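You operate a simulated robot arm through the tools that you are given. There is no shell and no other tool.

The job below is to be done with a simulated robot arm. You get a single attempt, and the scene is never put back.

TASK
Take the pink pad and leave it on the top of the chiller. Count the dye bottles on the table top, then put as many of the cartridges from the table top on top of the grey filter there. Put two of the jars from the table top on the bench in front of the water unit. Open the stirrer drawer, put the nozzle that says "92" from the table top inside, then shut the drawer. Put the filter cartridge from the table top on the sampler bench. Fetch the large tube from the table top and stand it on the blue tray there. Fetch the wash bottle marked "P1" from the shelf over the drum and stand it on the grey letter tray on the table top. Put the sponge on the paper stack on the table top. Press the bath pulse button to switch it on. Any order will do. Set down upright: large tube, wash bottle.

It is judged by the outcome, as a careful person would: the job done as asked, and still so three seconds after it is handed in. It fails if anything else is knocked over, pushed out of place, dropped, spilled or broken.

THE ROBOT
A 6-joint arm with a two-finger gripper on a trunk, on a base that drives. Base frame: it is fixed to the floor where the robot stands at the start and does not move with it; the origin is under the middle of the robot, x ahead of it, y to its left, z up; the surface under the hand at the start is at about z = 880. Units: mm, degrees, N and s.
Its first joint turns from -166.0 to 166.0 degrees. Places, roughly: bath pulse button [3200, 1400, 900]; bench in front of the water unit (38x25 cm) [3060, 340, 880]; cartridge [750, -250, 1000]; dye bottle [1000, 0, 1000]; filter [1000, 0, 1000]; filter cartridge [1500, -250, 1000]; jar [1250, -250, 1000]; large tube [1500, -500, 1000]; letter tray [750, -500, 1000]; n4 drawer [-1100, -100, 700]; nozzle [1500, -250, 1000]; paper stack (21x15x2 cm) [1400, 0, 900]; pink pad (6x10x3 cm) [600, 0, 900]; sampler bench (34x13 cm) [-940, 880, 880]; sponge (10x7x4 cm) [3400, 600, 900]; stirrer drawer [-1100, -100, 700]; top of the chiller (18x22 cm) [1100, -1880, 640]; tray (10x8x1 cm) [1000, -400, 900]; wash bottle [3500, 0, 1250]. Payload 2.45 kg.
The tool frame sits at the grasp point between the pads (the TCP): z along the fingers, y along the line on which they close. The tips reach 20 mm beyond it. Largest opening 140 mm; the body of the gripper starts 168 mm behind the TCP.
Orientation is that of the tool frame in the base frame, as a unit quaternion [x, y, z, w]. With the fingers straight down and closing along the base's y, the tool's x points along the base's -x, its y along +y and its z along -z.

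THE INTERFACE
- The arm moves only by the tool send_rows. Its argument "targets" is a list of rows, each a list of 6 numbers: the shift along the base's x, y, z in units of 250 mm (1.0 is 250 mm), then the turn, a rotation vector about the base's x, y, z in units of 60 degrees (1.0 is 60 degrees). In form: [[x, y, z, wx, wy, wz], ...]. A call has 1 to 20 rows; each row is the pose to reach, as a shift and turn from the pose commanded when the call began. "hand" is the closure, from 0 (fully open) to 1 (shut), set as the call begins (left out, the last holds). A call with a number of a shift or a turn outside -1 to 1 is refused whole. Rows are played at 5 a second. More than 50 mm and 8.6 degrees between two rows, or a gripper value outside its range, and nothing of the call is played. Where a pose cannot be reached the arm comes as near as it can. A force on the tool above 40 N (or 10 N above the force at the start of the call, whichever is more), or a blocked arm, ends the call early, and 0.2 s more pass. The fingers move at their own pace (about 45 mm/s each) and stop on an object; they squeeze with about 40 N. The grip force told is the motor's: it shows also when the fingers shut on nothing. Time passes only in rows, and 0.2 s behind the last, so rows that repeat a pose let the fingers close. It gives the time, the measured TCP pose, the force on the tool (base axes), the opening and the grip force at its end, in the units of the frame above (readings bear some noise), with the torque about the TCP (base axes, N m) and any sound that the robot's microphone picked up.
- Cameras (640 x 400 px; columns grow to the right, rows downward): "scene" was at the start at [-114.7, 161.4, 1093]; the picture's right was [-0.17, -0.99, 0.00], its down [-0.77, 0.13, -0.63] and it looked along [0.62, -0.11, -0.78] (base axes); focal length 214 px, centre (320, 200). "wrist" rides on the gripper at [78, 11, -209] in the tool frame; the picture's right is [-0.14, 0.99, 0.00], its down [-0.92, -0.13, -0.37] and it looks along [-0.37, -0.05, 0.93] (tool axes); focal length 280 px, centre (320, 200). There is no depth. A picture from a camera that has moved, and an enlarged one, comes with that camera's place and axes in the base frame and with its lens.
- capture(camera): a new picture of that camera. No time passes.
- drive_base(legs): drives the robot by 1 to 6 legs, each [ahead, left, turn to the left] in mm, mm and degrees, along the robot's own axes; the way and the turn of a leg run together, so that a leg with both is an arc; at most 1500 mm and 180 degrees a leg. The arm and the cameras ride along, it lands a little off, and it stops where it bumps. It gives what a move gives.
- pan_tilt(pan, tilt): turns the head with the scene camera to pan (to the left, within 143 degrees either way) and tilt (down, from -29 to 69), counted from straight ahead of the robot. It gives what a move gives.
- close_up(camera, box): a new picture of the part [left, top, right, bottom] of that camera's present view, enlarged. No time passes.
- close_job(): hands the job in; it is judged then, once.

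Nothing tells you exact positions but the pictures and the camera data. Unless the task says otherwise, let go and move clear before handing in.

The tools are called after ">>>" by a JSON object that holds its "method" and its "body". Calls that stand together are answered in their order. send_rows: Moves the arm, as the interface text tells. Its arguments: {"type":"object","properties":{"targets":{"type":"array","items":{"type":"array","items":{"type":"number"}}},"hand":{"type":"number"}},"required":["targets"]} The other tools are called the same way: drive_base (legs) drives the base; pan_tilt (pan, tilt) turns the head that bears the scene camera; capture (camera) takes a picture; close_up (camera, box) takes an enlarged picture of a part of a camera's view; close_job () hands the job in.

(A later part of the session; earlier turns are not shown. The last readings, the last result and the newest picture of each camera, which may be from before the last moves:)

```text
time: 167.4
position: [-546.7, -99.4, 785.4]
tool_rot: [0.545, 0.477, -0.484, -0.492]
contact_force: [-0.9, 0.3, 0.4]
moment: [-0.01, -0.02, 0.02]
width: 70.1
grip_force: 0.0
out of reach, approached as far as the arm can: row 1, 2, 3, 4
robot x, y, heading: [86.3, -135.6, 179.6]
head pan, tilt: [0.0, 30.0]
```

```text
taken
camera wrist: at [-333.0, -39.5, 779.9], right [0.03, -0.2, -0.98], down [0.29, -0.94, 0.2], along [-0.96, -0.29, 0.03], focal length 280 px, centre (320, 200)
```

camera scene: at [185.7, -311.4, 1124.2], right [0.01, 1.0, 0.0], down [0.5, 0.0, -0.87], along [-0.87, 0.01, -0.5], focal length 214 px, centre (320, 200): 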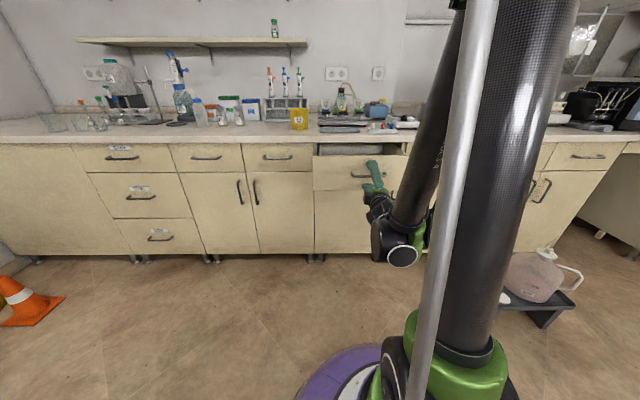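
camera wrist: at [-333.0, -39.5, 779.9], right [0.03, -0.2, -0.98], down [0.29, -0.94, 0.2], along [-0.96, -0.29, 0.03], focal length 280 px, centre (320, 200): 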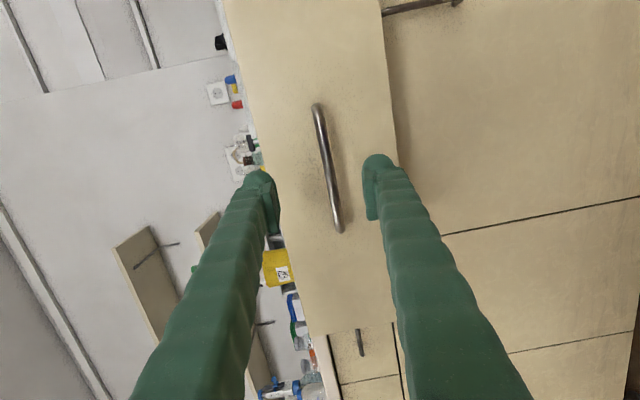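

Clear of the handle. Raising and rotating the gripper back to pointing down.

>>> {"method": "send_rows", "body": {"targets": [[0, 0, 0.08, -0.0697, -0.0685, -0.0676], [0, 0, 0.16, -0.1394, -0.137, -0.1351], [0, 0, 0.24, -0.209, -0.2055, -0.2027], [0, 0, 0.32, -0.2788, -0.274, -0.2703], [0, 0, 0.4, -0.3484, -0.3425, -0.3379], [0, 0, 0.48, -0.418, -0.411, -0.4054], [0, 0, 0.56, -0.4878, -0.4795, -0.473], [0, 0, 0.64, -0.5575, -0.548, -0.5406]]}}

>>> {"method": "send_rows", "body": {"targets": [[0, 0, 0.08, -0.0697, -0.0685, -0.0676], [0, 0, 0.16, -0.1394, -0.137, -0.1351], [0, 0, 0.24, -0.209, -0.2055, -0.2027], [0, 0, 0.32, -0.2788, -0.274, -0.2703], [0, 0, 0.4, -0.3484, -0.3425, -0.3379], [0, 0, 0.48, -0.418, -0.411, -0.4054], [0, 0, 0.56, -0.4878, -0.4795, -0.473], [0, 0, 0.64, -0.5575, -0.548, -0.5406]]}}

>>> {"method": "capture", "body": {"camera": "wrist"}}

>>> {"method": "capture", "body": {"camera": "scene"}}

```text
time: 169.2
position: [-547.0, -100.3, 945.2]
tool_rot: [0.879, 0.27, -0.276, -0.28]
contact_force: [-0.5, 0.4, 0.6]
moment: [0.03, 0.03, 0.02]
width: 70.1
grip_force: 0.1
robot x, y, heading: [86.2, -134.5, 179.9]
head pan, tilt: [0.0, 30.0]
```

```text
time: 171.0
position: [-547.8, -101.4, 1106.1]
tool_rot: [1.0, -0.001, 0.001, 0.0]
contact_force: [0.4, 0.0, 0.5]
moment: [0.0, 0.07, -0.01]
width: 70.1
grip_force: 0.1
robot x, y, heading: [90.1, -132.5, 179.4]
head pan, tilt: [0.0, 30.0]
```

```text
taken
camera wrist: at [-470.3, -114.2, 1315.0], right [-0.14, -0.99, 0.0], down [-0.92, 0.13, 0.37], along [-0.36, 0.05, -0.93], focal length 280 px, centre (320, 200)
```

wrist: 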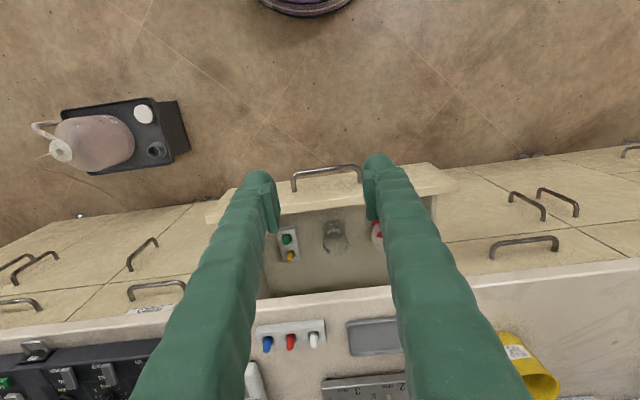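

```text
taken
camera scene: at [185.9, -311.4, 1124.2], right [0.01, 1.0, 0.0], down [0.5, 0.0, -0.87], along [-0.87, 0.01, -0.5], focal length 214 px, centre (320, 200)
```

scene: 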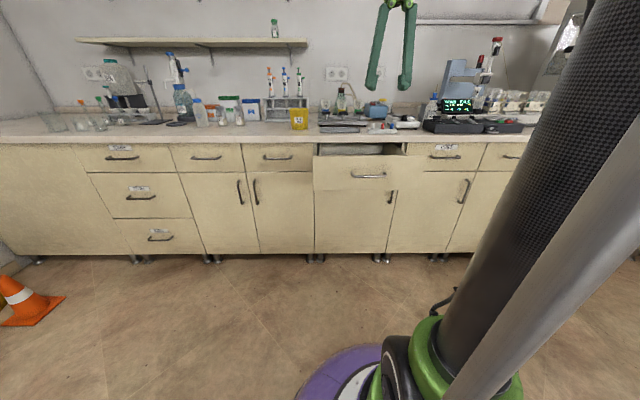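

The drawer is open with some items inside. Zooming in to plan where the nozzle can go.

>>> {"method": "close_up", "body": {"camera": "wrist", "box": [200, 150, 480, 310]}}

```text
2.29 times, centred on (340, 230) of wrist
camera zoom: at [-470.3, -114.2, 1315.0], right [-0.14, -0.99, 0.0], down [-0.92, 0.13, 0.37], along [-0.36, 0.05, -0.93], focal length 641 px, centre (274, 131)
```

zoom: 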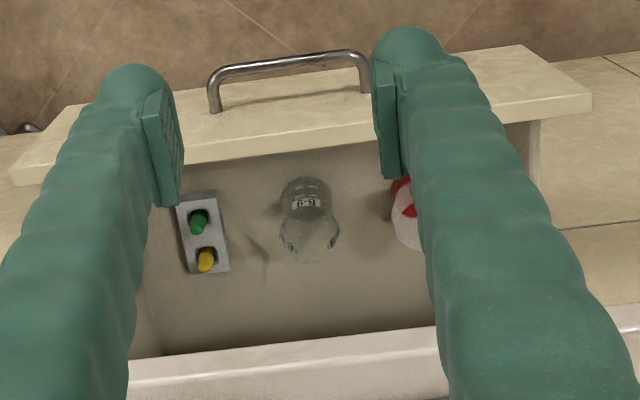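

Free strip just behind the drawer front. Now I'll fetch the nozzle from the table's far end, raising the arm first.

>>> {"method": "send_rows", "body": {"targets": [[0, 0, 0.15, 0, 0, 0], [0, 0, 0.3, 0, 0, 0], [0.1, 0, 0.4, 0, 0, 0]], "hand": 0}}

>>> {"method": "drive_base", "body": {"legs": [[0, 840, 0.5], [-1470, 0, 0], [-500, 0, 0], [0, 560, 0]]}}

```text
time: 171.8
position: [-524.7, -100.2, 1205.5]
tool_rot: [1.0, -0.001, 0.0, -0.001]
contact_force: [-0.5, -0.2, -0.9]
moment: [0.01, -0.05, -0.03]
width: 139.6
grip_force: 0.3
robot x, y, heading: [87.5, -135.8, 179.5]
head pan, tilt: [0.0, 30.0]
```

```text
time: 187.7
position: [1429.0, -1279.5, 1205.0]
tool_rot: [1.0, 0.021, 0.0, -0.001]
contact_force: [-0.3, -0.2, -0.2]
moment: [0.0, -0.01, -0.02]
width: 140.0
grip_force: 0.1
robot x, y, heading: [2042.5, -1284.4, -177.8]
head pan, tilt: [0.0, 30.0]
stopped in leg 4: the robot was blocked; the commanded pose is now the measured one
```

I turned the wrong way and bumped at y=-1284 (hood side). Let me look before moving away.

>>> {"method": "pan_tilt", "body": {"pan": 90, "tilt": 30}}

>>> {"method": "capture", "body": {"camera": "scene"}}

>>> {"method": "capture", "body": {"camera": "wrist"}}

```text
time: 189.3
position: [1428.0, -1279.1, 1205.3]
tool_rot: [1.0, 0.023, 0.0, -0.001]
contact_force: [-0.2, -1.0, 0.1]
moment: [0.02, 0.04, 0.0]
width: 140.1
grip_force: 0.1
robot x, y, heading: [2041.3, -1287.7, -177.8]
head pan, tilt: [90.0, 30.0]
```

```text
taken
camera scene: at [2240.8, -1545.8, 1124.2], right [-1.0, -0.04, 0.0], down [-0.02, 0.5, -0.87], along [0.03, -0.87, -0.5], focal length 214 px, centre (320, 200)
```

scene: 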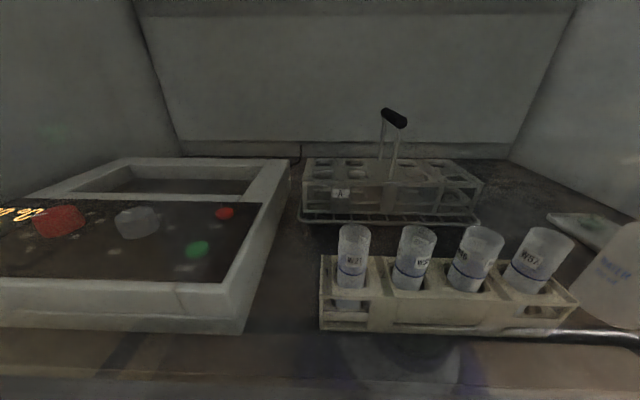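

```text
taken
camera wrist: at [1505.8, -1288.2, 1414.7], right [-0.09, -1.0, 0.0], down [-0.93, 0.09, 0.37], along [-0.37, 0.04, -0.93], focal length 280 px, centre (320, 200)
```

wrist: 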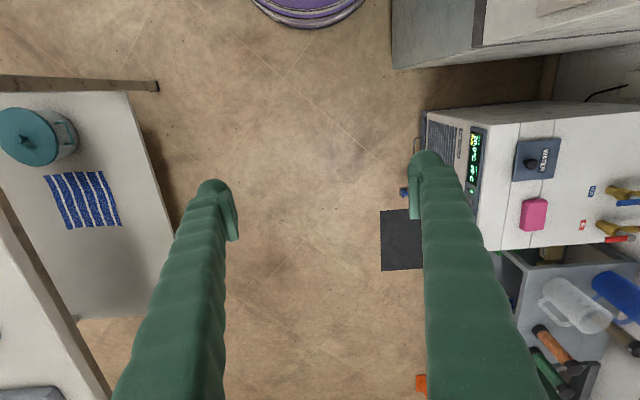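

Only the hood front was touched; nothing displaced. Driving back right to the table's end.

>>> {"method": "drive_base", "body": {"legs": [[0, -330, 0], [0, 0, -2.2], [0, -560, 0]]}}

>>> {"method": "pan_tilt", "body": {"pan": 0, "tilt": 30}}

>>> {"method": "capture", "body": {"camera": "wrist"}}

>>> {"method": "capture", "body": {"camera": "scene"}}

```text
time: 194.7
position: [1416.3, -376.5, 1205.7]
tool_rot: [1.0, 0.005, 0.0, -0.001]
contact_force: [-0.8, 0.4, -0.7]
moment: [0.01, -0.03, 0.0]
width: 140.0
grip_force: 0.1
robot x, y, heading: [2026.0, -405.5, -179.6]
head pan, tilt: [90.0, 30.0]
```

```text
time: 196.3
position: [1415.7, -377.6, 1204.7]
tool_rot: [1.0, 0.006, 0.0, -0.001]
contact_force: [0.2, 0.2, 0.5]
moment: [0.04, 0.01, -0.01]
width: 139.9
grip_force: 0.0
robot x, y, heading: [2027.2, -402.4, -179.8]
head pan, tilt: [0.0, 30.0]
```

```text
taken
camera wrist: at [1493.0, -388.5, 1414.7], right [-0.13, -0.99, 0.0], down [-0.92, 0.12, 0.37], along [-0.37, 0.05, -0.93], focal length 280 px, centre (320, 200)
```

wrist: 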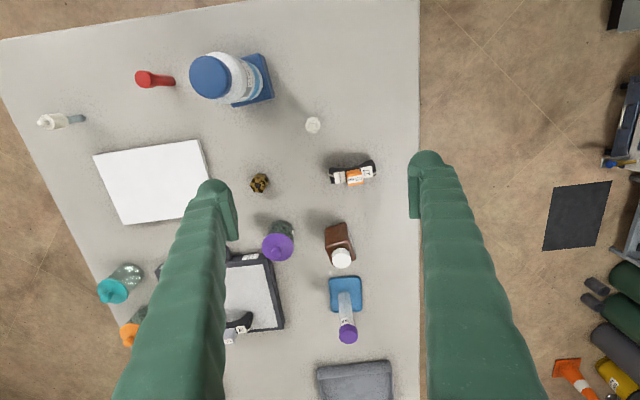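

```text
taken
camera scene: at [2128.1, -580.8, 1124.2], right [0.0, 1.0, 0.0], down [0.5, 0.0, -0.87], along [-0.87, 0.0, -0.5], focal length 214 px, centre (320, 200)
```

scene: 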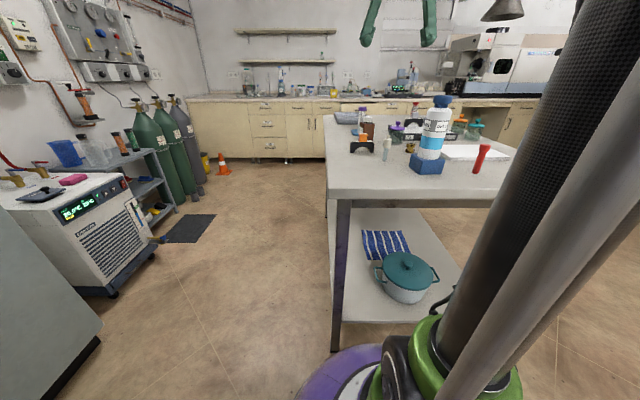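

Nozzle top is at (1441,-370). Descending above it with a narrowed grip.

>>> {"method": "send_rows", "body": {"targets": [[0.05, 0.015, -0.12, 0, 0, 0], [0.1, 0.03, -0.24, 0, 0, 0], [0.1, 0.03, -0.4, 0, 0, 0], [0.1, 0.03, -0.55, 0, 0, 0], [0.1, 0.03, -0.7, 0, 0, 0]], "hand": 0.5}}

>>> {"method": "capture", "body": {"camera": "wrist"}}

>>> {"method": "close_up", "body": {"camera": "scene", "box": [340, 100, 460, 190]}}

```text
time: 197.5
position: [1440.1, -369.7, 1030.3]
tool_rot: [1.0, 0.005, 0.0, -0.001]
contact_force: [-0.2, -0.1, -0.5]
moment: [0.0, 0.03, 0.01]
width: 70.2
grip_force: 0.1
robot x, y, heading: [2028.4, -403.0, -179.9]
head pan, tilt: [0.0, 30.0]
```

```text
taken
camera wrist: at [1517.2, -381.0, 1239.3], right [-0.13, -0.99, 0.0], down [-0.92, 0.12, 0.37], along [-0.37, 0.05, -0.93], focal length 280 px, centre (320, 200)
```

wrist: 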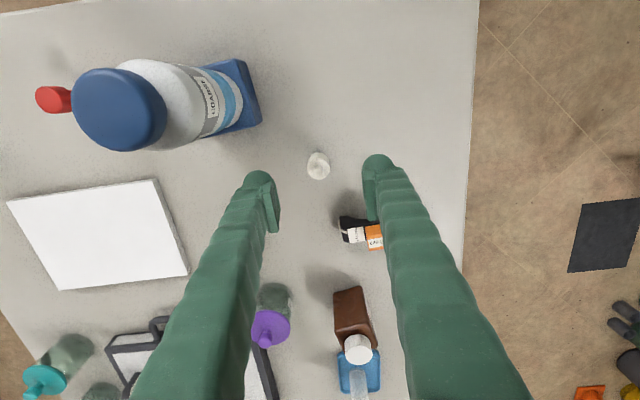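

```text
4.44 times, centred on (400, 145) of scene
camera zoom: at [2128.1, -580.7, 1124.2], right [0.0, 1.0, 0.0], down [0.5, 0.0, -0.87], along [-0.87, 0.0, -0.5], focal length 953 px, centre (-36, 444)
```

zoom: 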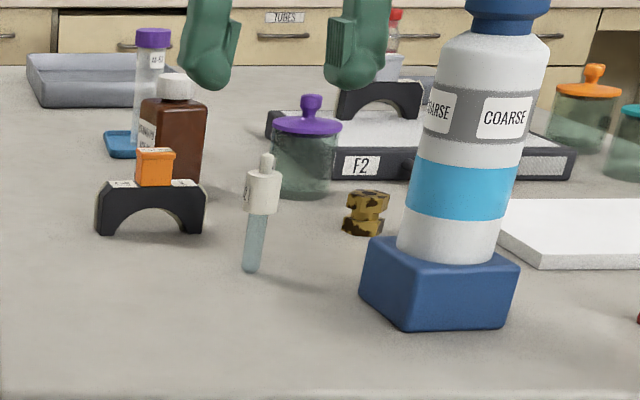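

Aligned over the nozzle. Descending and gripping its head.

>>> {"method": "send_rows", "body": {"targets": [[0.01, 0, -0.12, 0, 0, 0], [0.01, 0, -0.24, 0, 0, 0], [0.01, 0, -0.34, 0, 0, 0], [0.01, 0, -0.377, 0, 0, 0]]}}

>>> {"method": "close_up", "body": {"camera": "wrist", "box": [220, 120, 420, 260]}}

>>> {"method": "close_up", "body": {"camera": "scene", "box": [340, 100, 460, 190]}}

```text
time: 198.5
position: [1443.7, -368.5, 935.3]
tool_rot: [1.0, 0.004, 0.0, -0.001]
contact_force: [0.0, -0.2, -0.6]
moment: [-0.02, -0.01, 0.01]
width: 70.1
grip_force: 0.1
robot x, y, heading: [2028.8, -404.2, -179.9]
head pan, tilt: [0.0, 30.0]
```

```text
2.86 times, centred on (320, 190) of wrist
camera zoom: at [1520.5, -380.2, 1145.3], right [-0.13, -0.99, 0.0], down [-0.92, 0.12, 0.37], along [-0.37, 0.05, -0.93], focal length 801 px, centre (320, 229)
```

zoom: 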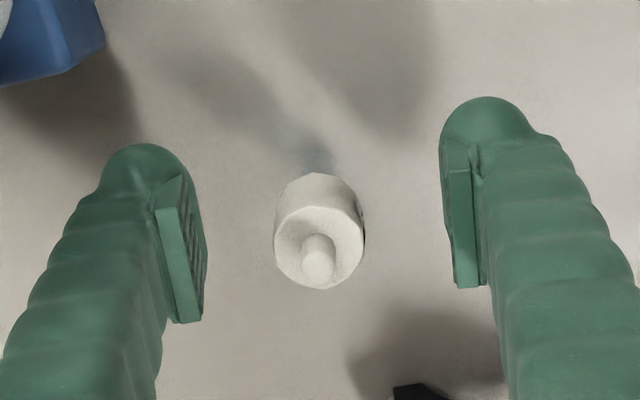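

```text
4.44 times, centred on (400, 145) of scene
camera zoom: at [2128.1, -580.7, 1124.2], right [0.0, 1.0, 0.0], down [0.5, 0.0, -0.87], along [-0.87, 0.0, -0.5], focal length 953 px, centre (-36, 444)
```

zoom: 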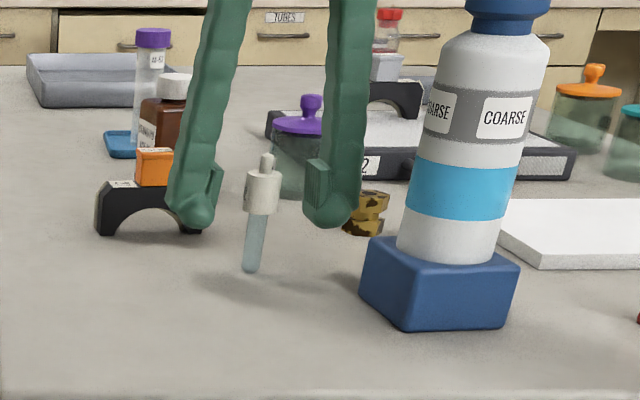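

Centred. Closing and lifting.

>>> {"method": "send_rows", "body": {"targets": [[0, 0, 0, 0, 0, 0], [0, 0, 0, 0, 0, 0], [0, 0, 0, 0, 0, 0], [0, 0, 0, 0, 0, 0], [0, 0, 0, 0, 0, 0]], "hand": 1}}

>>> {"method": "send_rows", "body": {"targets": [[0, 0, 0.1, 0, 0, 0], [0, 0, 0.28, 0, 0, 0], [0, 0, 0.46, 0, 0, 0], [0, 0, 0.64, 0, 0, 0], [0, 0, 0.82, 0, 0, 0], [0, 0, 1.0, 0, 0, 0]]}}

>>> {"method": "close_up", "body": {"camera": "wrist", "box": [250, 130, 390, 230]}}

>>> {"method": "capture", "body": {"camera": "scene"}}

```text
time: 199.7
position: [1443.0, -370.1, 935.7]
tool_rot: [1.0, 0.005, 0.0, -0.001]
contact_force: [-0.4, 0.3, -0.7]
moment: [0.01, -0.02, 0.02]
width: 19.3
grip_force: 24.9
robot x, y, heading: [2028.6, -404.8, -180.1]
head pan, tilt: [0.0, 30.0]
```

```text
time: 201.1
position: [1441.9, -369.1, 1187.2]
tool_rot: [1.0, 0.005, 0.0, -0.001]
contact_force: [0.2, 0.3, -0.5]
moment: [0.01, 0.01, -0.01]
width: 19.4
grip_force: 25.0
robot x, y, heading: [2026.3, -403.8, -179.9]
head pan, tilt: [0.0, 30.0]
```

```text
4.00 times, centred on (320, 180) of wrist
camera zoom: at [1519.0, -379.5, 1396.7], right [-0.13, -0.99, 0.0], down [-0.92, 0.12, 0.37], along [-0.37, 0.05, -0.93], focal length 1122 px, centre (320, 280)
```

zoom: 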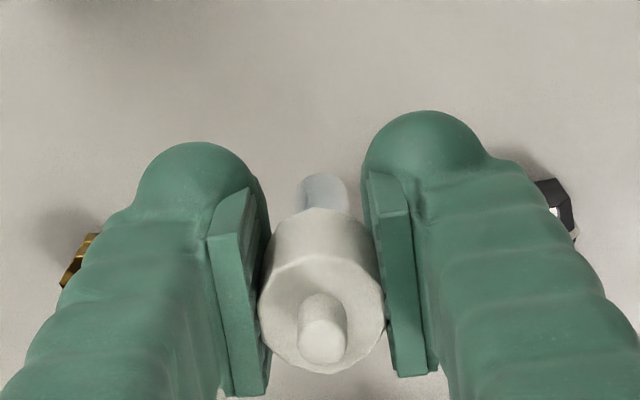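

```text
taken
camera scene: at [2128.1, -580.7, 1124.2], right [0.0, 1.0, 0.0], down [0.5, 0.0, -0.87], along [-0.87, 0.0, -0.5], focal length 214 px, centre (320, 200)
```

scene: 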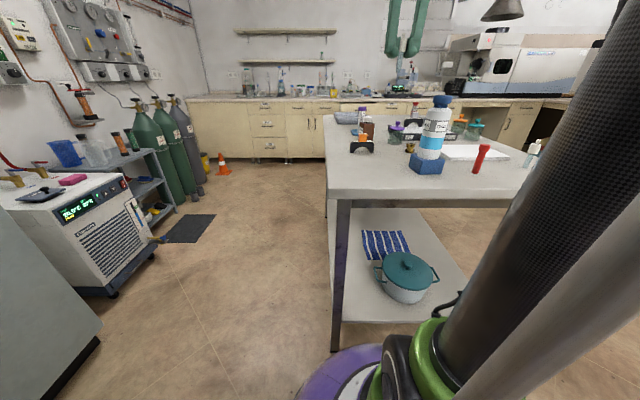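

Nozzle held. Checking what I can see of its label.

>>> {"method": "close_up", "body": {"camera": "scene", "box": [370, 20, 440, 80]}}

```text
6.67 times, centred on (405, 50) of scene
camera zoom: at [2128.1, -580.7, 1124.2], right [0.0, 1.0, 0.0], down [0.5, 0.0, -0.87], along [-0.87, 0.0, -0.5], focal length 1430 px, centre (-247, 1200)
```

zoom: 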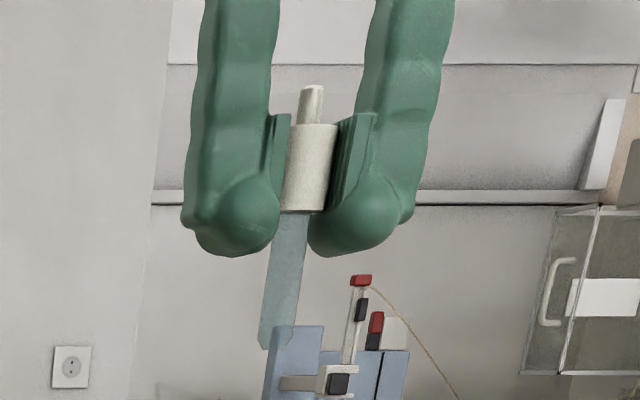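

The label is under the finger, but it ends in "2" and the other nozzle is "57", so this is "92". Driving back to the open drawer.

>>> {"method": "drive_base", "body": {"legs": [[0, 560, 0], [1450, 0, 0], [480, 0, 0]]}}

>>> {"method": "drive_base", "body": {"legs": [[0, -820, 0]]}}

>>> {"method": "capture", "body": {"camera": "wrist"}}

>>> {"method": "capture", "body": {"camera": "scene"}}

```text
time: 213.6
position: [-507.1, -922.4, 1185.8]
tool_rot: [1.0, 0.005, 0.0, -0.002]
contact_force: [-0.1, -0.5, -0.6]
moment: [0.03, 0.03, 0.03]
width: 19.2
grip_force: 25.0
robot x, y, heading: [81.7, -958.6, -179.9]
head pan, tilt: [0.0, 30.0]
```

```text
time: 218.0
position: [-515.6, -113.3, 1188.1]
tool_rot: [1.0, 0.014, 0.0, -0.002]
contact_force: [-0.4, -0.8, 0.5]
moment: [0.0, -0.01, -0.02]
width: 18.9
grip_force: 25.1
robot x, y, heading: [70.3, -141.3, -178.8]
head pan, tilt: [0.0, 30.0]
```

```text
taken
camera wrist: at [-439.6, -124.4, 1396.3], right [-0.11, -0.99, 0.0], down [-0.92, 0.1, 0.37], along [-0.37, 0.04, -0.93], focal length 280 px, centre (320, 200)
```

wrist: 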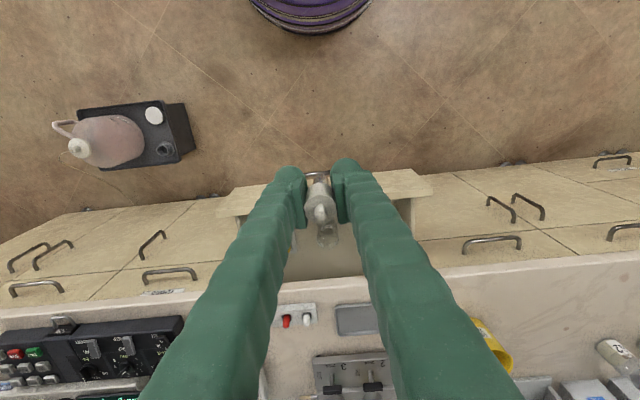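

```text
taken
camera scene: at [172.4, -316.0, 1124.2], right [-0.02, 1.0, 0.0], down [0.5, 0.01, -0.87], along [-0.87, -0.02, -0.5], focal length 214 px, centre (320, 200)
```

scene: 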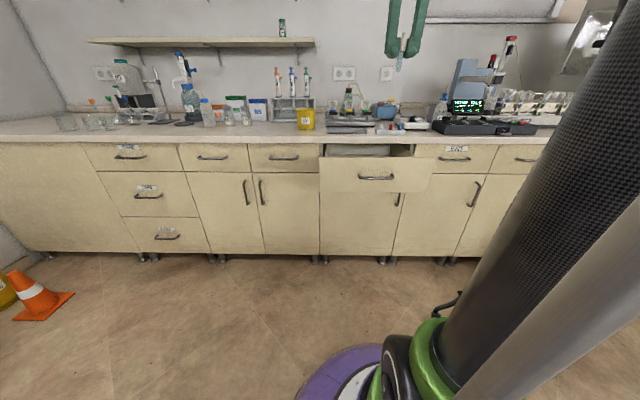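

Moving above the drawer opening for a look.

>>> {"method": "send_rows", "body": {"targets": [[-0.14, 0.045, -0.09, 0, 0, 0], [-0.28, 0.09, -0.18, 0, 0, 0], [-0.42, 0.135, -0.27, 0, 0, 0], [-0.56, 0.18, -0.36, 0, 0, 0], [-0.7, 0.225, -0.45, 0, 0, 0], [-0.8, 0.27, -0.55, 0, 0, 0]]}}

>>> {"method": "capture", "body": {"camera": "wrist"}}

>>> {"method": "close_up", "body": {"camera": "wrist", "box": [180, 80, 460, 280]}}

>>> {"method": "close_up", "body": {"camera": "scene", "box": [300, 100, 460, 210]}}

```text
time: 219.4
position: [-717.6, -46.7, 1047.1]
tool_rot: [1.0, 0.013, 0.0, -0.002]
contact_force: [0.4, 0.2, -0.4]
moment: [-0.01, 0.1, 0.0]
width: 18.8
grip_force: 25.2
robot x, y, heading: [69.9, -140.4, -178.7]
head pan, tilt: [0.0, 30.0]
```

```text
taken
camera wrist: at [-639.7, -56.5, 1256.8], right [-0.11, -0.99, 0.0], down [-0.92, 0.1, 0.37], along [-0.37, 0.04, -0.93], focal length 280 px, centre (320, 200)
```

wrist: 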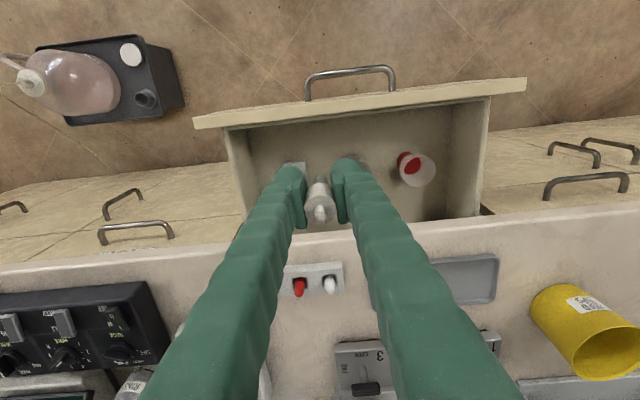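

```text
2.00 times, centred on (320, 180) of wrist
camera zoom: at [-639.7, -56.5, 1256.8], right [-0.11, -0.99, 0.0], down [-0.92, 0.1, 0.37], along [-0.37, 0.04, -0.93], focal length 561 px, centre (320, 240)
```

zoom: 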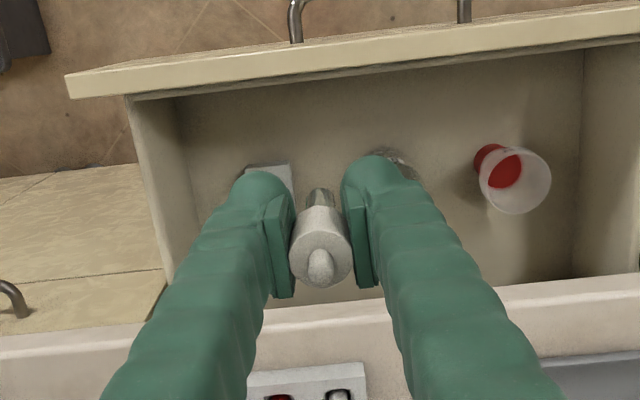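

```text
3.64 times, centred on (380, 155) of scene
camera zoom: at [172.7, -316.0, 1124.2], right [-0.02, 1.0, 0.0], down [0.5, 0.01, -0.87], along [-0.87, -0.02, -0.5], focal length 780 px, centre (102, 364)
```

zoom: 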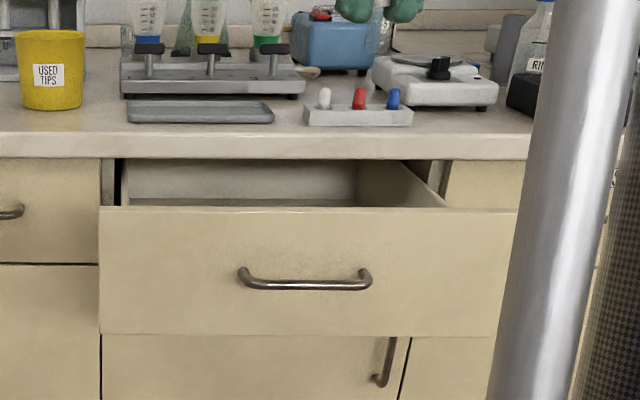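

I see free floor just behind the drawer front. Lowering the nozzle there in steps.

>>> {"method": "send_rows", "body": {"targets": [[-0.02, 0, -0.18, 0, 0, 0], [-0.02, 0, -0.36, 0, 0, 0], [-0.02, 0, -0.54, 0, 0, 0], [-0.02, 0, -0.72, 0, 0, 0], [-0.02, 0, -0.9, 0, 0, 0]]}}

>>> {"method": "capture", "body": {"camera": "wrist"}}

>>> {"method": "close_up", "body": {"camera": "scene", "box": [300, 100, 460, 210]}}

```text
time: 220.6
position: [-721.8, -48.5, 823.8]
tool_rot: [1.0, 0.014, -0.001, -0.002]
contact_force: [-0.4, 0.5, -0.4]
moment: [-0.01, 0.02, 0.01]
width: 19.0
grip_force: 24.2
robot x, y, heading: [68.1, -141.3, -178.8]
head pan, tilt: [0.0, 30.0]
```

```text
taken
camera wrist: at [-644.0, -59.1, 1034.0], right [-0.11, -0.99, 0.0], down [-0.92, 0.1, 0.37], along [-0.37, 0.04, -0.93], focal length 280 px, centre (320, 200)
```

wrist: 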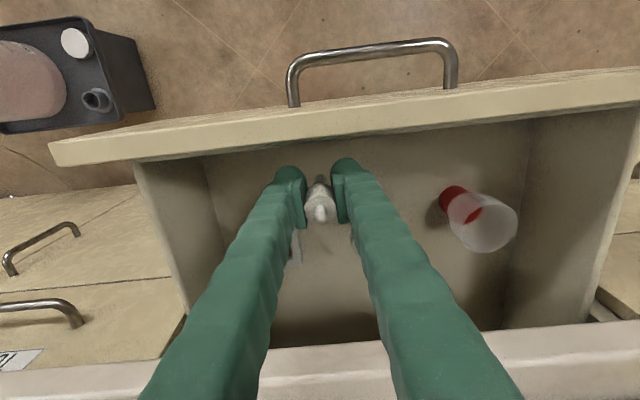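

```text
3.64 times, centred on (380, 155) of scene
camera zoom: at [172.4, -316.0, 1124.2], right [-0.02, 1.0, 0.0], down [0.5, 0.01, -0.87], along [-0.87, -0.02, -0.5], focal length 780 px, centre (102, 364)
```

zoom: 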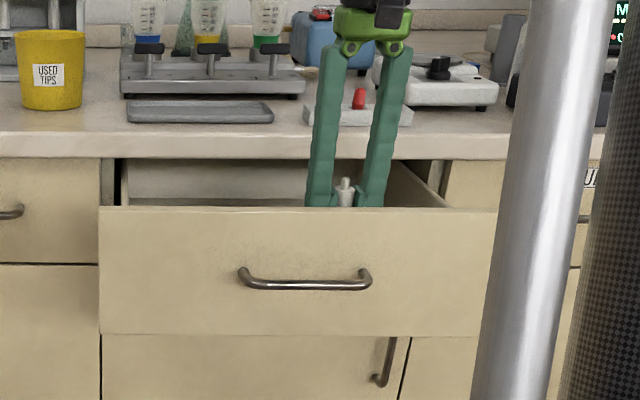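

Continuing down in small steps until the stem touches the drawer floor.

>>> {"method": "send_rows", "body": {"targets": [[0, 0, -0.06, 0, 0, 0], [0, 0, -0.1, 0, 0, 0]]}}

>>> {"method": "send_rows", "body": {"targets": [[0, 0, -0.016, 0, 0, 0], [0, 0, -0.032, 0, 0, 0]]}}

>>> {"method": "send_rows", "body": {"targets": [[0, 0, -0.012, 0, 0, 0], [0, 0, -0.024, 0, 0, 0]]}}

```text
time: 221.2
position: [-722.9, -48.7, 800.3]
tool_rot: [1.0, 0.014, 0.0, 0.0]
contact_force: [0.3, -0.2, 0.1]
moment: [0.01, 0.01, 0.0]
width: 19.0
grip_force: 25.2
robot x, y, heading: [69.3, -145.5, -179.1]
head pan, tilt: [0.0, 30.0]
```

```text
time: 221.8
position: [-721.3, -47.2, 791.4]
tool_rot: [1.0, 0.013, 0.0, -0.001]
contact_force: [0.9, 0.0, -0.5]
moment: [0.02, 0.02, -0.01]
width: 18.7
grip_force: 24.9
robot x, y, heading: [64.7, -142.5, -178.7]
head pan, tilt: [0.0, 30.0]
```

```text
time: 222.4
position: [-722.6, -48.0, 786.0]
tool_rot: [1.0, 0.013, 0.0, -0.001]
contact_force: [-0.5, 0.3, -0.4]
moment: [0.01, 0.01, 0.01]
width: 18.7
grip_force: 24.7
robot x, y, heading: [71.8, -143.0, -179.0]
head pan, tilt: [0.0, 30.0]
```

>>> {"method": "send_rows", "body": {"targets": [[0, 0, -0.012, 0, 0, 0], [0, 0, -0.024, 0, 0, 0]]}}

>>> {"method": "send_rows", "body": {"targets": [[0, 0, -0.012, 0, 0, 0], [0, 0, -0.024, 0, 0, 0]]}}

>>> {"method": "capture", "body": {"camera": "wrist"}}

```text
time: 223.0
position: [-723.0, -47.3, 779.6]
tool_rot: [1.0, 0.014, 0.0, -0.001]
contact_force: [-0.1, 0.6, -0.8]
moment: [0.03, 0.0, 0.0]
width: 18.9
grip_force: 24.4
robot x, y, heading: [66.9, -139.1, -179.1]
head pan, tilt: [0.0, 30.0]
```

```text
time: 223.6
position: [-722.1, -46.8, 774.3]
tool_rot: [1.0, 0.013, 0.0, -0.001]
contact_force: [0.7, 0.4, -0.4]
moment: [0.01, -0.05, 0.01]
width: 18.7
grip_force: 25.0
robot x, y, heading: [72.2, -141.0, -178.9]
head pan, tilt: [0.0, 30.0]
```

```text
taken
camera wrist: at [-645.0, -57.2, 983.1], right [-0.11, -0.99, 0.0], down [-0.92, 0.1, 0.37], along [-0.37, 0.04, -0.93], focal length 280 px, centre (320, 200)
```

wrist: 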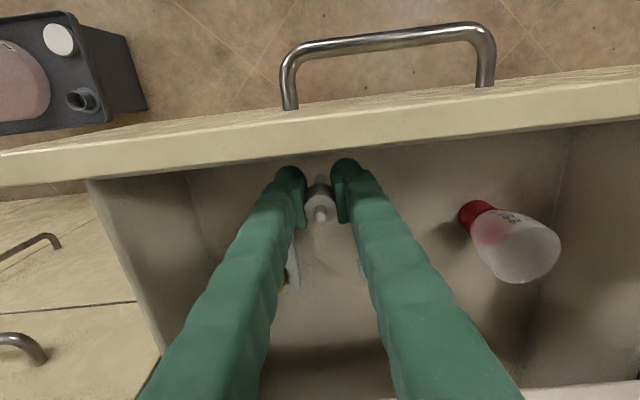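

>>> {"method": "send_rows", "body": {"targets": [[0, 0, -0.016, 0, 0, 0], [0, 0, -0.032, 0, 0, 0]]}}

>>> {"method": "send_rows", "body": {"targets": [[0, 0, -0.012, 0, 0, 0], [0, 0, -0.024, 0, 0, 0]]}}

>>> {"method": "send_rows", "body": {"targets": [[0, 0, -0.012, 0, 0, 0], [0, 0, -0.024, 0, 0, 0]]}}

>>> {"method": "send_rows", "body": {"targets": [[0, 0, -0.012, 0, 0, 0], [0, 0, -0.024, 0, 0, 0]]}}

```text
time: 224.2
position: [-723.1, -47.4, 764.8]
tool_rot: [1.0, 0.013, 0.0, -0.001]
contact_force: [-0.8, -1.0, -0.2]
moment: [0.02, -0.03, 0.0]
width: 18.9
grip_force: 25.3
robot x, y, heading: [70.2, -140.3, -178.5]
head pan, tilt: [0.0, 30.0]
```

```text
time: 224.8
position: [-723.5, -45.9, 759.9]
tool_rot: [1.0, 0.013, 0.0, -0.001]
contact_force: [-0.6, 0.1, 0.0]
moment: [-0.02, 0.02, 0.0]
width: 19.0
grip_force: 24.5
robot x, y, heading: [69.5, -138.5, -178.8]
head pan, tilt: [0.0, 30.0]
```

```text
time: 225.4
position: [-722.2, -47.0, 753.0]
tool_rot: [1.0, 0.013, 0.0, -0.001]
contact_force: [-0.4, 1.3, -0.5]
moment: [0.02, 0.0, -0.01]
width: 19.1
grip_force: 24.8
robot x, y, heading: [68.9, -144.3, -178.8]
head pan, tilt: [0.0, 30.0]
```

```text
time: 226.0
position: [-721.6, -46.2, 748.8]
tool_rot: [1.0, 0.012, -0.001, -0.001]
contact_force: [-0.6, 0.4, 24.9]
moment: [0.05, 0.07, 0.0]
width: 19.0
grip_force: 24.5
robot x, y, heading: [71.5, -140.9, -178.9]
head pan, tilt: [0.0, 30.0]
```

Touching the floor. Easing up 1 mm, opening and rising.

>>> {"method": "send_rows", "body": {"targets": [[0, 0, 0.006, 0, 0, 0]]}}

>>> {"method": "send_rows", "body": {"targets": [[0, 0, 0, 0, 0, 0], [0, 0, 0, 0, 0, 0], [0, 0, 0, 0, 0, 0], [0, 0, 0.08, 0, 0, 0], [0, 0, 0.2, 0, 0, 0], [0, 0, 0.38, 0, 0, 0], [0, 0, 0.56, 0, 0, 0], [0, 0, 0.74, 0, 0, 0], [0, 0, 0.92, 0, 0, 0]], "hand": 0.643}}

>>> {"method": "capture", "body": {"camera": "wrist"}}

>>> {"method": "close_up", "body": {"camera": "wrist", "box": [200, 80, 440, 240]}}

```text
time: 226.4
position: [-721.7, -45.8, 749.4]
tool_rot: [1.0, 0.013, 0.0, -0.001]
contact_force: [1.1, 0.3, 7.1]
moment: [-0.02, -0.07, -0.01]
width: 18.8
grip_force: 25.2
robot x, y, heading: [71.3, -139.0, -179.1]
head pan, tilt: [0.0, 30.0]
```

```text
time: 228.4
position: [-720.5, -44.8, 980.2]
tool_rot: [1.0, 0.013, -0.001, 0.0]
contact_force: [-0.6, 0.1, 0.1]
moment: [0.04, 0.01, 0.01]
width: 50.0
grip_force: 0.0
robot x, y, heading: [71.4, -140.6, -179.1]
head pan, tilt: [0.0, 30.0]
```

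```text
taken
camera wrist: at [-643.0, -54.8, 1189.2], right [-0.11, -0.99, 0.0], down [-0.92, 0.1, 0.37], along [-0.37, 0.04, -0.93], focal length 280 px, centre (320, 200)
```

wrist: 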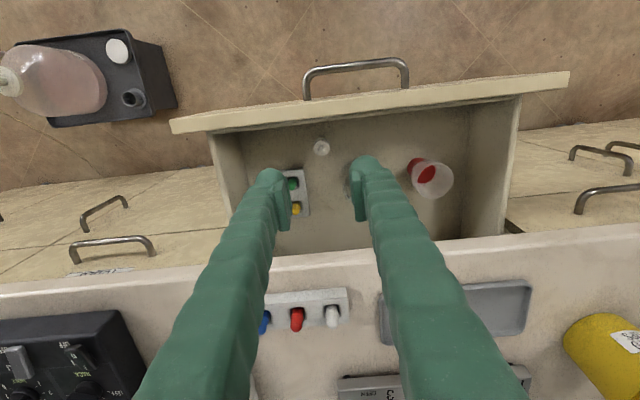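

```text
2.50 times, centred on (320, 160) of wrist
camera zoom: at [-643.0, -54.8, 1189.2], right [-0.11, -0.99, 0.0], down [-0.92, 0.1, 0.37], along [-0.37, 0.04, -0.93], focal length 701 px, centre (320, 300)
```

zoom: 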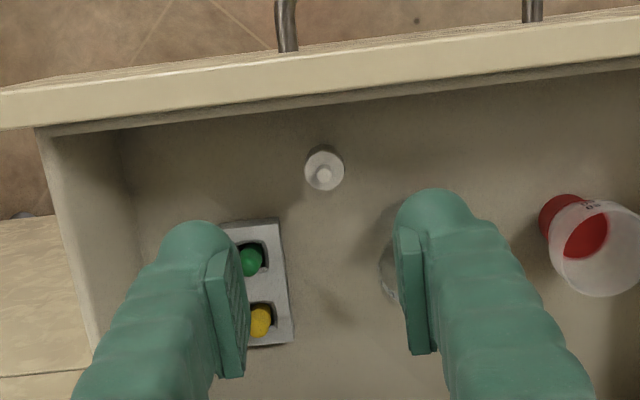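

The nozzle stands in the drawer. To shut it I'll point the closed gripper horizontally and push the drawer front above the handle.

>>> {"method": "send_rows", "body": {"targets": [[0.1, -0.04, 0.1, 0, 0, 0], [0.25, -0.08, 0.15, 0, 0, 0], [0.4, -0.12, 0.15, 0, 0, 0], [0.55, -0.16, 0.15, 0, 0, 0], [0.7, -0.22, 0.15, 0, 0, 0]], "hand": 1}}

>>> {"method": "send_rows", "body": {"targets": [[0, 0, -0.05, 0, 0.125, 0], [0, 0, -0.1, 0, 0.25, 0], [0, 0, -0.15, 0, 0.375, 0], [0, 0, -0.2, 0, 0.5, 0], [0, 0, -0.25, 0, 0.625, 0], [0, 0, -0.3, 0, 0.75, 0]]}}

>>> {"method": "send_rows", "body": {"targets": [[0, 0, -0.08, 0, 0.125, 0], [0, 0, -0.16, 0, 0.25, 0], [0, 0, -0.24, 0, 0.375, 0], [0, 0, -0.32, 0, 0.5, 0], [0, 0, -0.4, 0, 0.625, 0], [0, 0, -0.48, 0, 0.75, 0]]}}

>>> {"method": "capture", "body": {"camera": "wrist"}}

>>> {"method": "capture", "body": {"camera": "scene"}}

```text
time: 229.6
position: [-546.4, -99.0, 1018.4]
tool_rot: [1.0, 0.013, 0.0, 0.0]
contact_force: [-0.7, 0.8, -0.6]
moment: [-0.01, -0.05, -0.02]
width: 0.3
grip_force: 29.1
robot x, y, heading: [69.3, -138.8, -178.8]
head pan, tilt: [0.0, 30.0]
```

```text
time: 231.0
position: [-546.0, -100.4, 941.2]
tool_rot: [0.923, 0.011, -0.384, -0.006]
contact_force: [-1.0, 0.1, 0.3]
moment: [0.01, -0.02, -0.02]
width: 0.0
grip_force: 29.3
robot x, y, heading: [65.3, -140.1, -178.8]
head pan, tilt: [0.0, 30.0]
```

```text
time: 232.4
position: [-550.2, -100.5, 823.9]
tool_rot: [0.717, 0.01, -0.697, -0.011]
contact_force: [-1.8, 0.0, 0.0]
moment: [-0.04, -0.04, 0.01]
width: 0.1
grip_force: 29.6
out of reach, approached as far as the arm can: row 6
robot x, y, heading: [66.4, -138.2, -178.9]
head pan, tilt: [0.0, 30.0]
```

```text
taken
camera wrist: at [-339.4, -110.9, 752.3], right [0.0, -0.99, 0.11], down [0.34, 0.1, 0.93], along [-0.94, 0.04, 0.34], focal length 280 px, centre (320, 200)
```

wrist: 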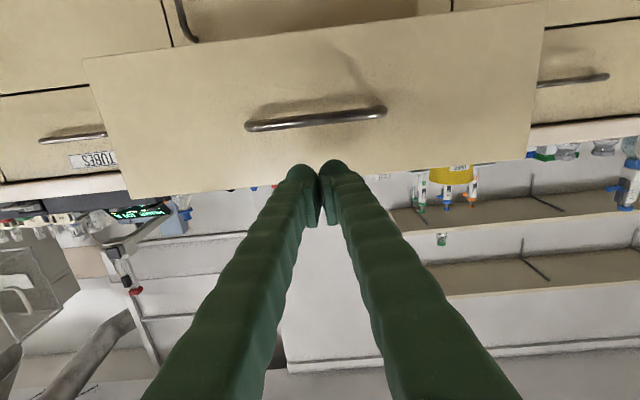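

```text
taken
camera scene: at [171.3, -315.8, 1124.3], right [-0.02, 1.0, 0.0], down [0.5, 0.01, -0.87], along [-0.87, -0.02, -0.5], focal length 214 px, centre (320, 200)
```

scene: 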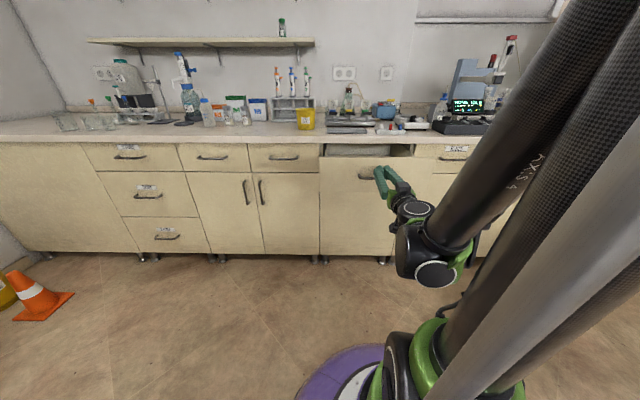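

Finger is level with the upper panel. Lowering slightly and pushing the drawer in with the arm.

>>> {"method": "send_rows", "body": {"targets": [[0, 0, -0.04, 0, 0, 0], [-0.1, 0, -0.064, 0, 0, 0], [-0.2, 0, -0.064, 0, 0, 0], [-0.3, 0, -0.064, 0, 0, 0]]}}

>>> {"method": "capture", "body": {"camera": "wrist"}}

>>> {"method": "send_rows", "body": {"targets": [[-0.08, 0, 0, 0, 0, 0], [-0.16, 0, 0, 0, 0, 0], [-0.24, 0, 0, 0, 0, 0], [-0.32, 0, 0, 0, 0, 0], [-0.4, 0, 0, 0, 0, 0]]}}

>>> {"method": "capture", "body": {"camera": "wrist"}}

```text
time: 233.4
position: [-622.7, -101.9, 810.1]
tool_rot: [0.707, 0.009, -0.707, -0.011]
contact_force: [0.4, 0.3, -0.2]
moment: [-0.02, 0.02, 0.01]
width: 0.0
grip_force: 29.9
robot x, y, heading: [70.9, -141.8, -178.9]
head pan, tilt: [0.0, 30.0]
```

```text
taken
camera wrist: at [-416.0, -112.7, 730.6], right [0.0, -0.99, 0.11], down [0.37, 0.1, 0.92], along [-0.93, 0.04, 0.37], focal length 280 px, centre (320, 200)
```

wrist: 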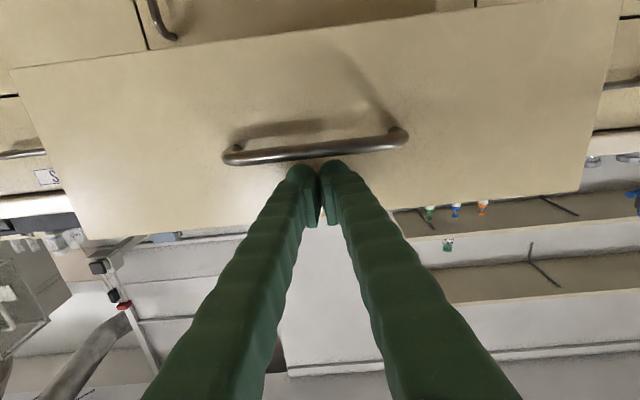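

```text
time: 234.6
position: [-723.0, -103.2, 809.4]
tool_rot: [0.707, 0.008, -0.707, -0.01]
contact_force: [-0.3, 0.0, -0.5]
moment: [-0.02, 0.03, -0.01]
width: 0.1
grip_force: 29.7
robot x, y, heading: [71.2, -141.3, -178.9]
head pan, tilt: [0.0, 30.0]
```

```text
taken
camera wrist: at [-515.5, -112.9, 731.9], right [0.0, -0.99, 0.11], down [0.37, 0.1, 0.92], along [-0.93, 0.04, 0.37], focal length 280 px, centre (320, 200)
```

wrist: 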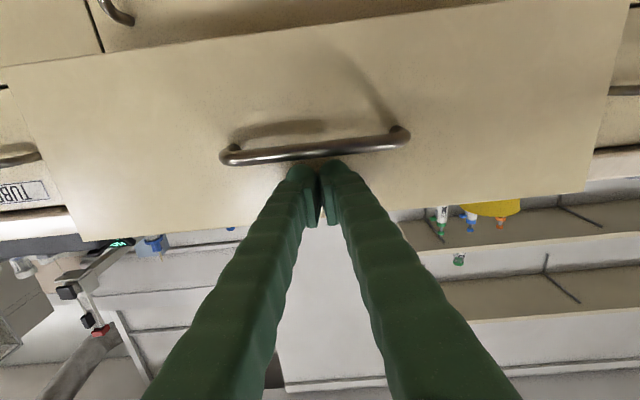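

The drawer is sliding in. Continuing until it stops.

>>> {"method": "send_rows", "body": {"targets": [[-0.08, 0, 0, 0, 0, 0], [-0.16, 0, 0, 0, 0, 0], [-0.24, 0, 0, 0, 0, 0], [-0.32, 0, 0, 0, 0, 0], [-0.38, 0, 0, 0, 0, 0]]}}

>>> {"method": "capture", "body": {"camera": "wrist"}}

>>> {"method": "close_up", "body": {"camera": "scene", "box": [300, 120, 460, 220]}}

```text
time: 235.8
position: [-816.6, -102.1, 809.5]
tool_rot: [0.707, 0.009, -0.707, -0.01]
contact_force: [-0.6, -0.3, 0.5]
moment: [0.01, -0.01, 0.03]
width: 0.2
grip_force: 29.3
robot x, y, heading: [66.2, -141.6, -178.7]
head pan, tilt: [0.0, 30.0]
```

```text
taken
camera wrist: at [-609.2, -111.7, 731.9], right [0.0, -0.99, 0.11], down [0.37, 0.1, 0.92], along [-0.93, 0.04, 0.37], focal length 280 px, centre (320, 200)
```

wrist: 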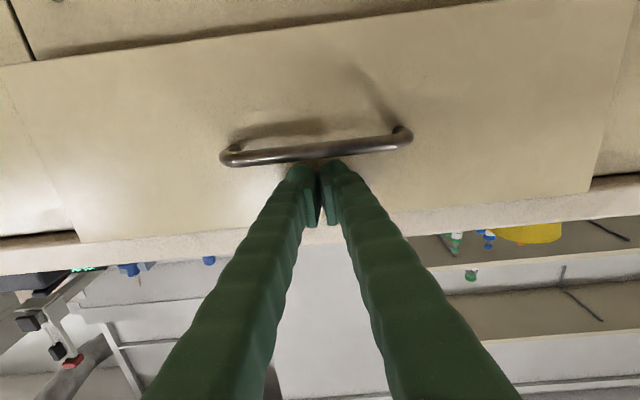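

```text
4.00 times, centred on (380, 170) of scene
camera zoom: at [172.4, -316.0, 1124.2], right [-0.02, 1.0, 0.0], down [0.5, 0.01, -0.87], along [-0.87, -0.02, -0.5], focal length 858 px, centre (80, 320)
```

zoom: 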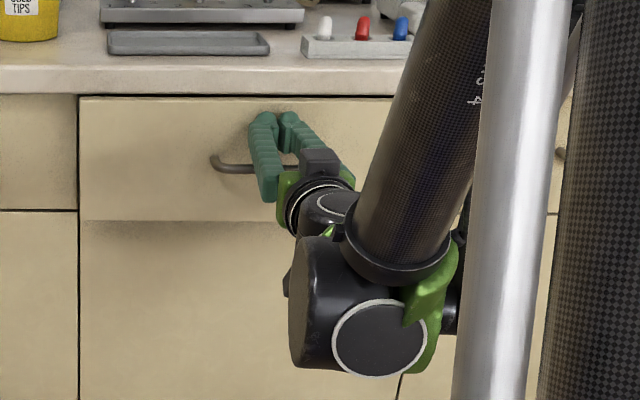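

Nearly shut; pushing the last bit until it stops.

>>> {"method": "send_rows", "body": {"targets": [[-0.03, 0, 0, 0, 0, 0], [-0.06, 0, 0, 0, 0, 0], [-0.09, 0, 0, 0, 0, 0], [-0.12, 0, 0, 0, 0, 0]]}}

>>> {"method": "send_rows", "body": {"targets": [[-0.02, 0, 0, 0, 0, 0], [-0.04, 0, 0, 0, 0, 0], [-0.06, 0, 0, 0, 0, 0], [-0.08, 0, 0, 0, 0, 0]]}}

>>> {"method": "capture", "body": {"camera": "wrist"}}

>>> {"method": "close_up", "body": {"camera": "scene", "box": [240, 120, 500, 260]}}

```text
time: 236.8
position: [-847.2, -102.0, 809.0]
tool_rot: [0.707, 0.009, -0.707, -0.011]
contact_force: [-0.7, 0.3, -0.2]
moment: [-0.01, 0.02, 0.01]
width: 0.0
grip_force: 29.1
robot x, y, heading: [68.7, -139.0, -178.7]
head pan, tilt: [0.0, 30.0]
```

```text
time: 237.6
position: [-856.9, -103.3, 808.3]
tool_rot: [0.707, 0.009, -0.707, -0.011]
contact_force: [9.3, -0.3, 0.6]
moment: [-0.03, 0.0, 0.02]
width: 6.0
grip_force: 29.2
robot x, y, heading: [70.0, -142.0, -179.0]
head pan, tilt: [0.0, 30.0]
stopped in row 3: the force on the tool passed its limit at 51 N (the readings are from after the stop); the commanded pose is now the measured one
```

```text
taken
camera wrist: at [-649.0, -112.8, 731.3], right [0.0, -0.99, 0.11], down [0.37, 0.1, 0.92], along [-0.93, 0.04, 0.37], focal length 280 px, centre (320, 200)
```

wrist: 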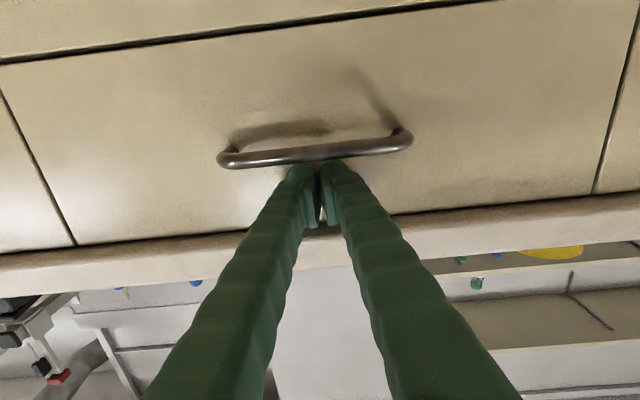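

```text
2.46 times, centred on (370, 190) of scene
camera zoom: at [173.2, -316.0, 1124.2], right [-0.02, 1.0, 0.0], down [0.5, 0.01, -0.87], along [-0.87, -0.02, -0.5], focal length 528 px, centre (197, 225)
```

zoom: 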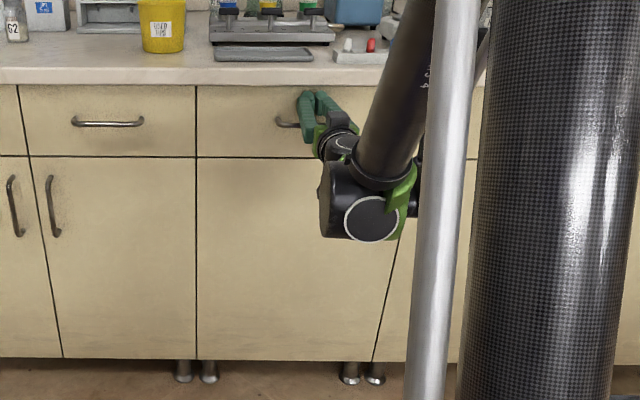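

Drawer is shut and flush. Backing off and returning the gripper to pointing down.

>>> {"method": "send_rows", "body": {"targets": [[0.1, 0, 0, 0, 0, 0], [0.28, 0, 0, 0, 0, 0], [0.46, 0, 0, 0, 0, 0], [0.64, 0, 0, 0, 0, 0], [0.82, 0, 0, 0, 0, 0], [1.0, 0, 0, 0, 0, 0]]}}

>>> {"method": "send_rows", "body": {"targets": [[0.05, 0, 0.1, 0, -0.125, 0], [0.1, 0, 0.2, 0, -0.25, 0], [0.15, 0, 0.3, 0, -0.375, 0], [0.2, 0, 0.4, 0, -0.5, 0], [0.2, 0, 0.5, 0, -0.625, 0], [0.2, 0, 0.6, 0, -0.75, 0]]}}

>>> {"method": "send_rows", "body": {"targets": [[0, 0, 0.15, 0, -0.125, 0], [0, 0, 0.3, 0, -0.25, 0], [0, 0, 0.45, 0, -0.375, 0], [0, 0, 0.6, 0, -0.5, 0], [0, 0, 0.75, 0, -0.625, 0], [0, 0, 0.9, 0, -0.75, 0]], "hand": 0}}

>>> {"method": "capture", "body": {"camera": "wrist"}}

```text
time: 239.0
position: [-606.5, -104.4, 808.3]
tool_rot: [0.707, 0.009, -0.707, -0.009]
contact_force: [-0.2, 0.2, -0.4]
moment: [-0.01, 0.03, 0.02]
width: 0.0
grip_force: 29.2
robot x, y, heading: [73.0, -143.5, -179.1]
head pan, tilt: [0.0, 30.0]
```

```text
time: 240.4
position: [-557.7, -101.6, 959.0]
tool_rot: [0.924, 0.012, -0.381, -0.006]
contact_force: [-0.7, 0.3, -0.7]
moment: [0.0, 0.03, 0.02]
width: 0.0
grip_force: 29.3
robot x, y, heading: [69.1, -143.7, -178.8]
head pan, tilt: [0.0, 30.0]
```

```text
time: 241.8
position: [-554.5, -103.0, 1185.9]
tool_rot: [1.0, 0.012, 0.0, -0.001]
contact_force: [0.4, -0.2, 0.8]
moment: [0.01, 0.09, -0.01]
width: 123.7
grip_force: 0.1
robot x, y, heading: [69.3, -142.6, -179.0]
head pan, tilt: [0.0, 30.0]
```

```text
taken
camera wrist: at [-478.2, -112.7, 1395.2], right [-0.11, -0.99, 0.0], down [-0.92, 0.1, 0.37], along [-0.36, 0.04, -0.93], focal length 280 px, centre (320, 200)
```

wrist: 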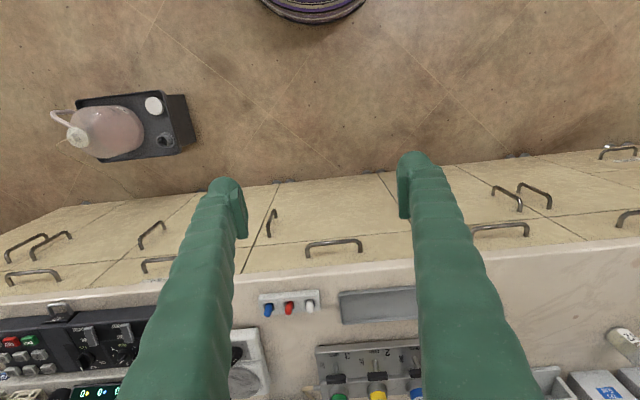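

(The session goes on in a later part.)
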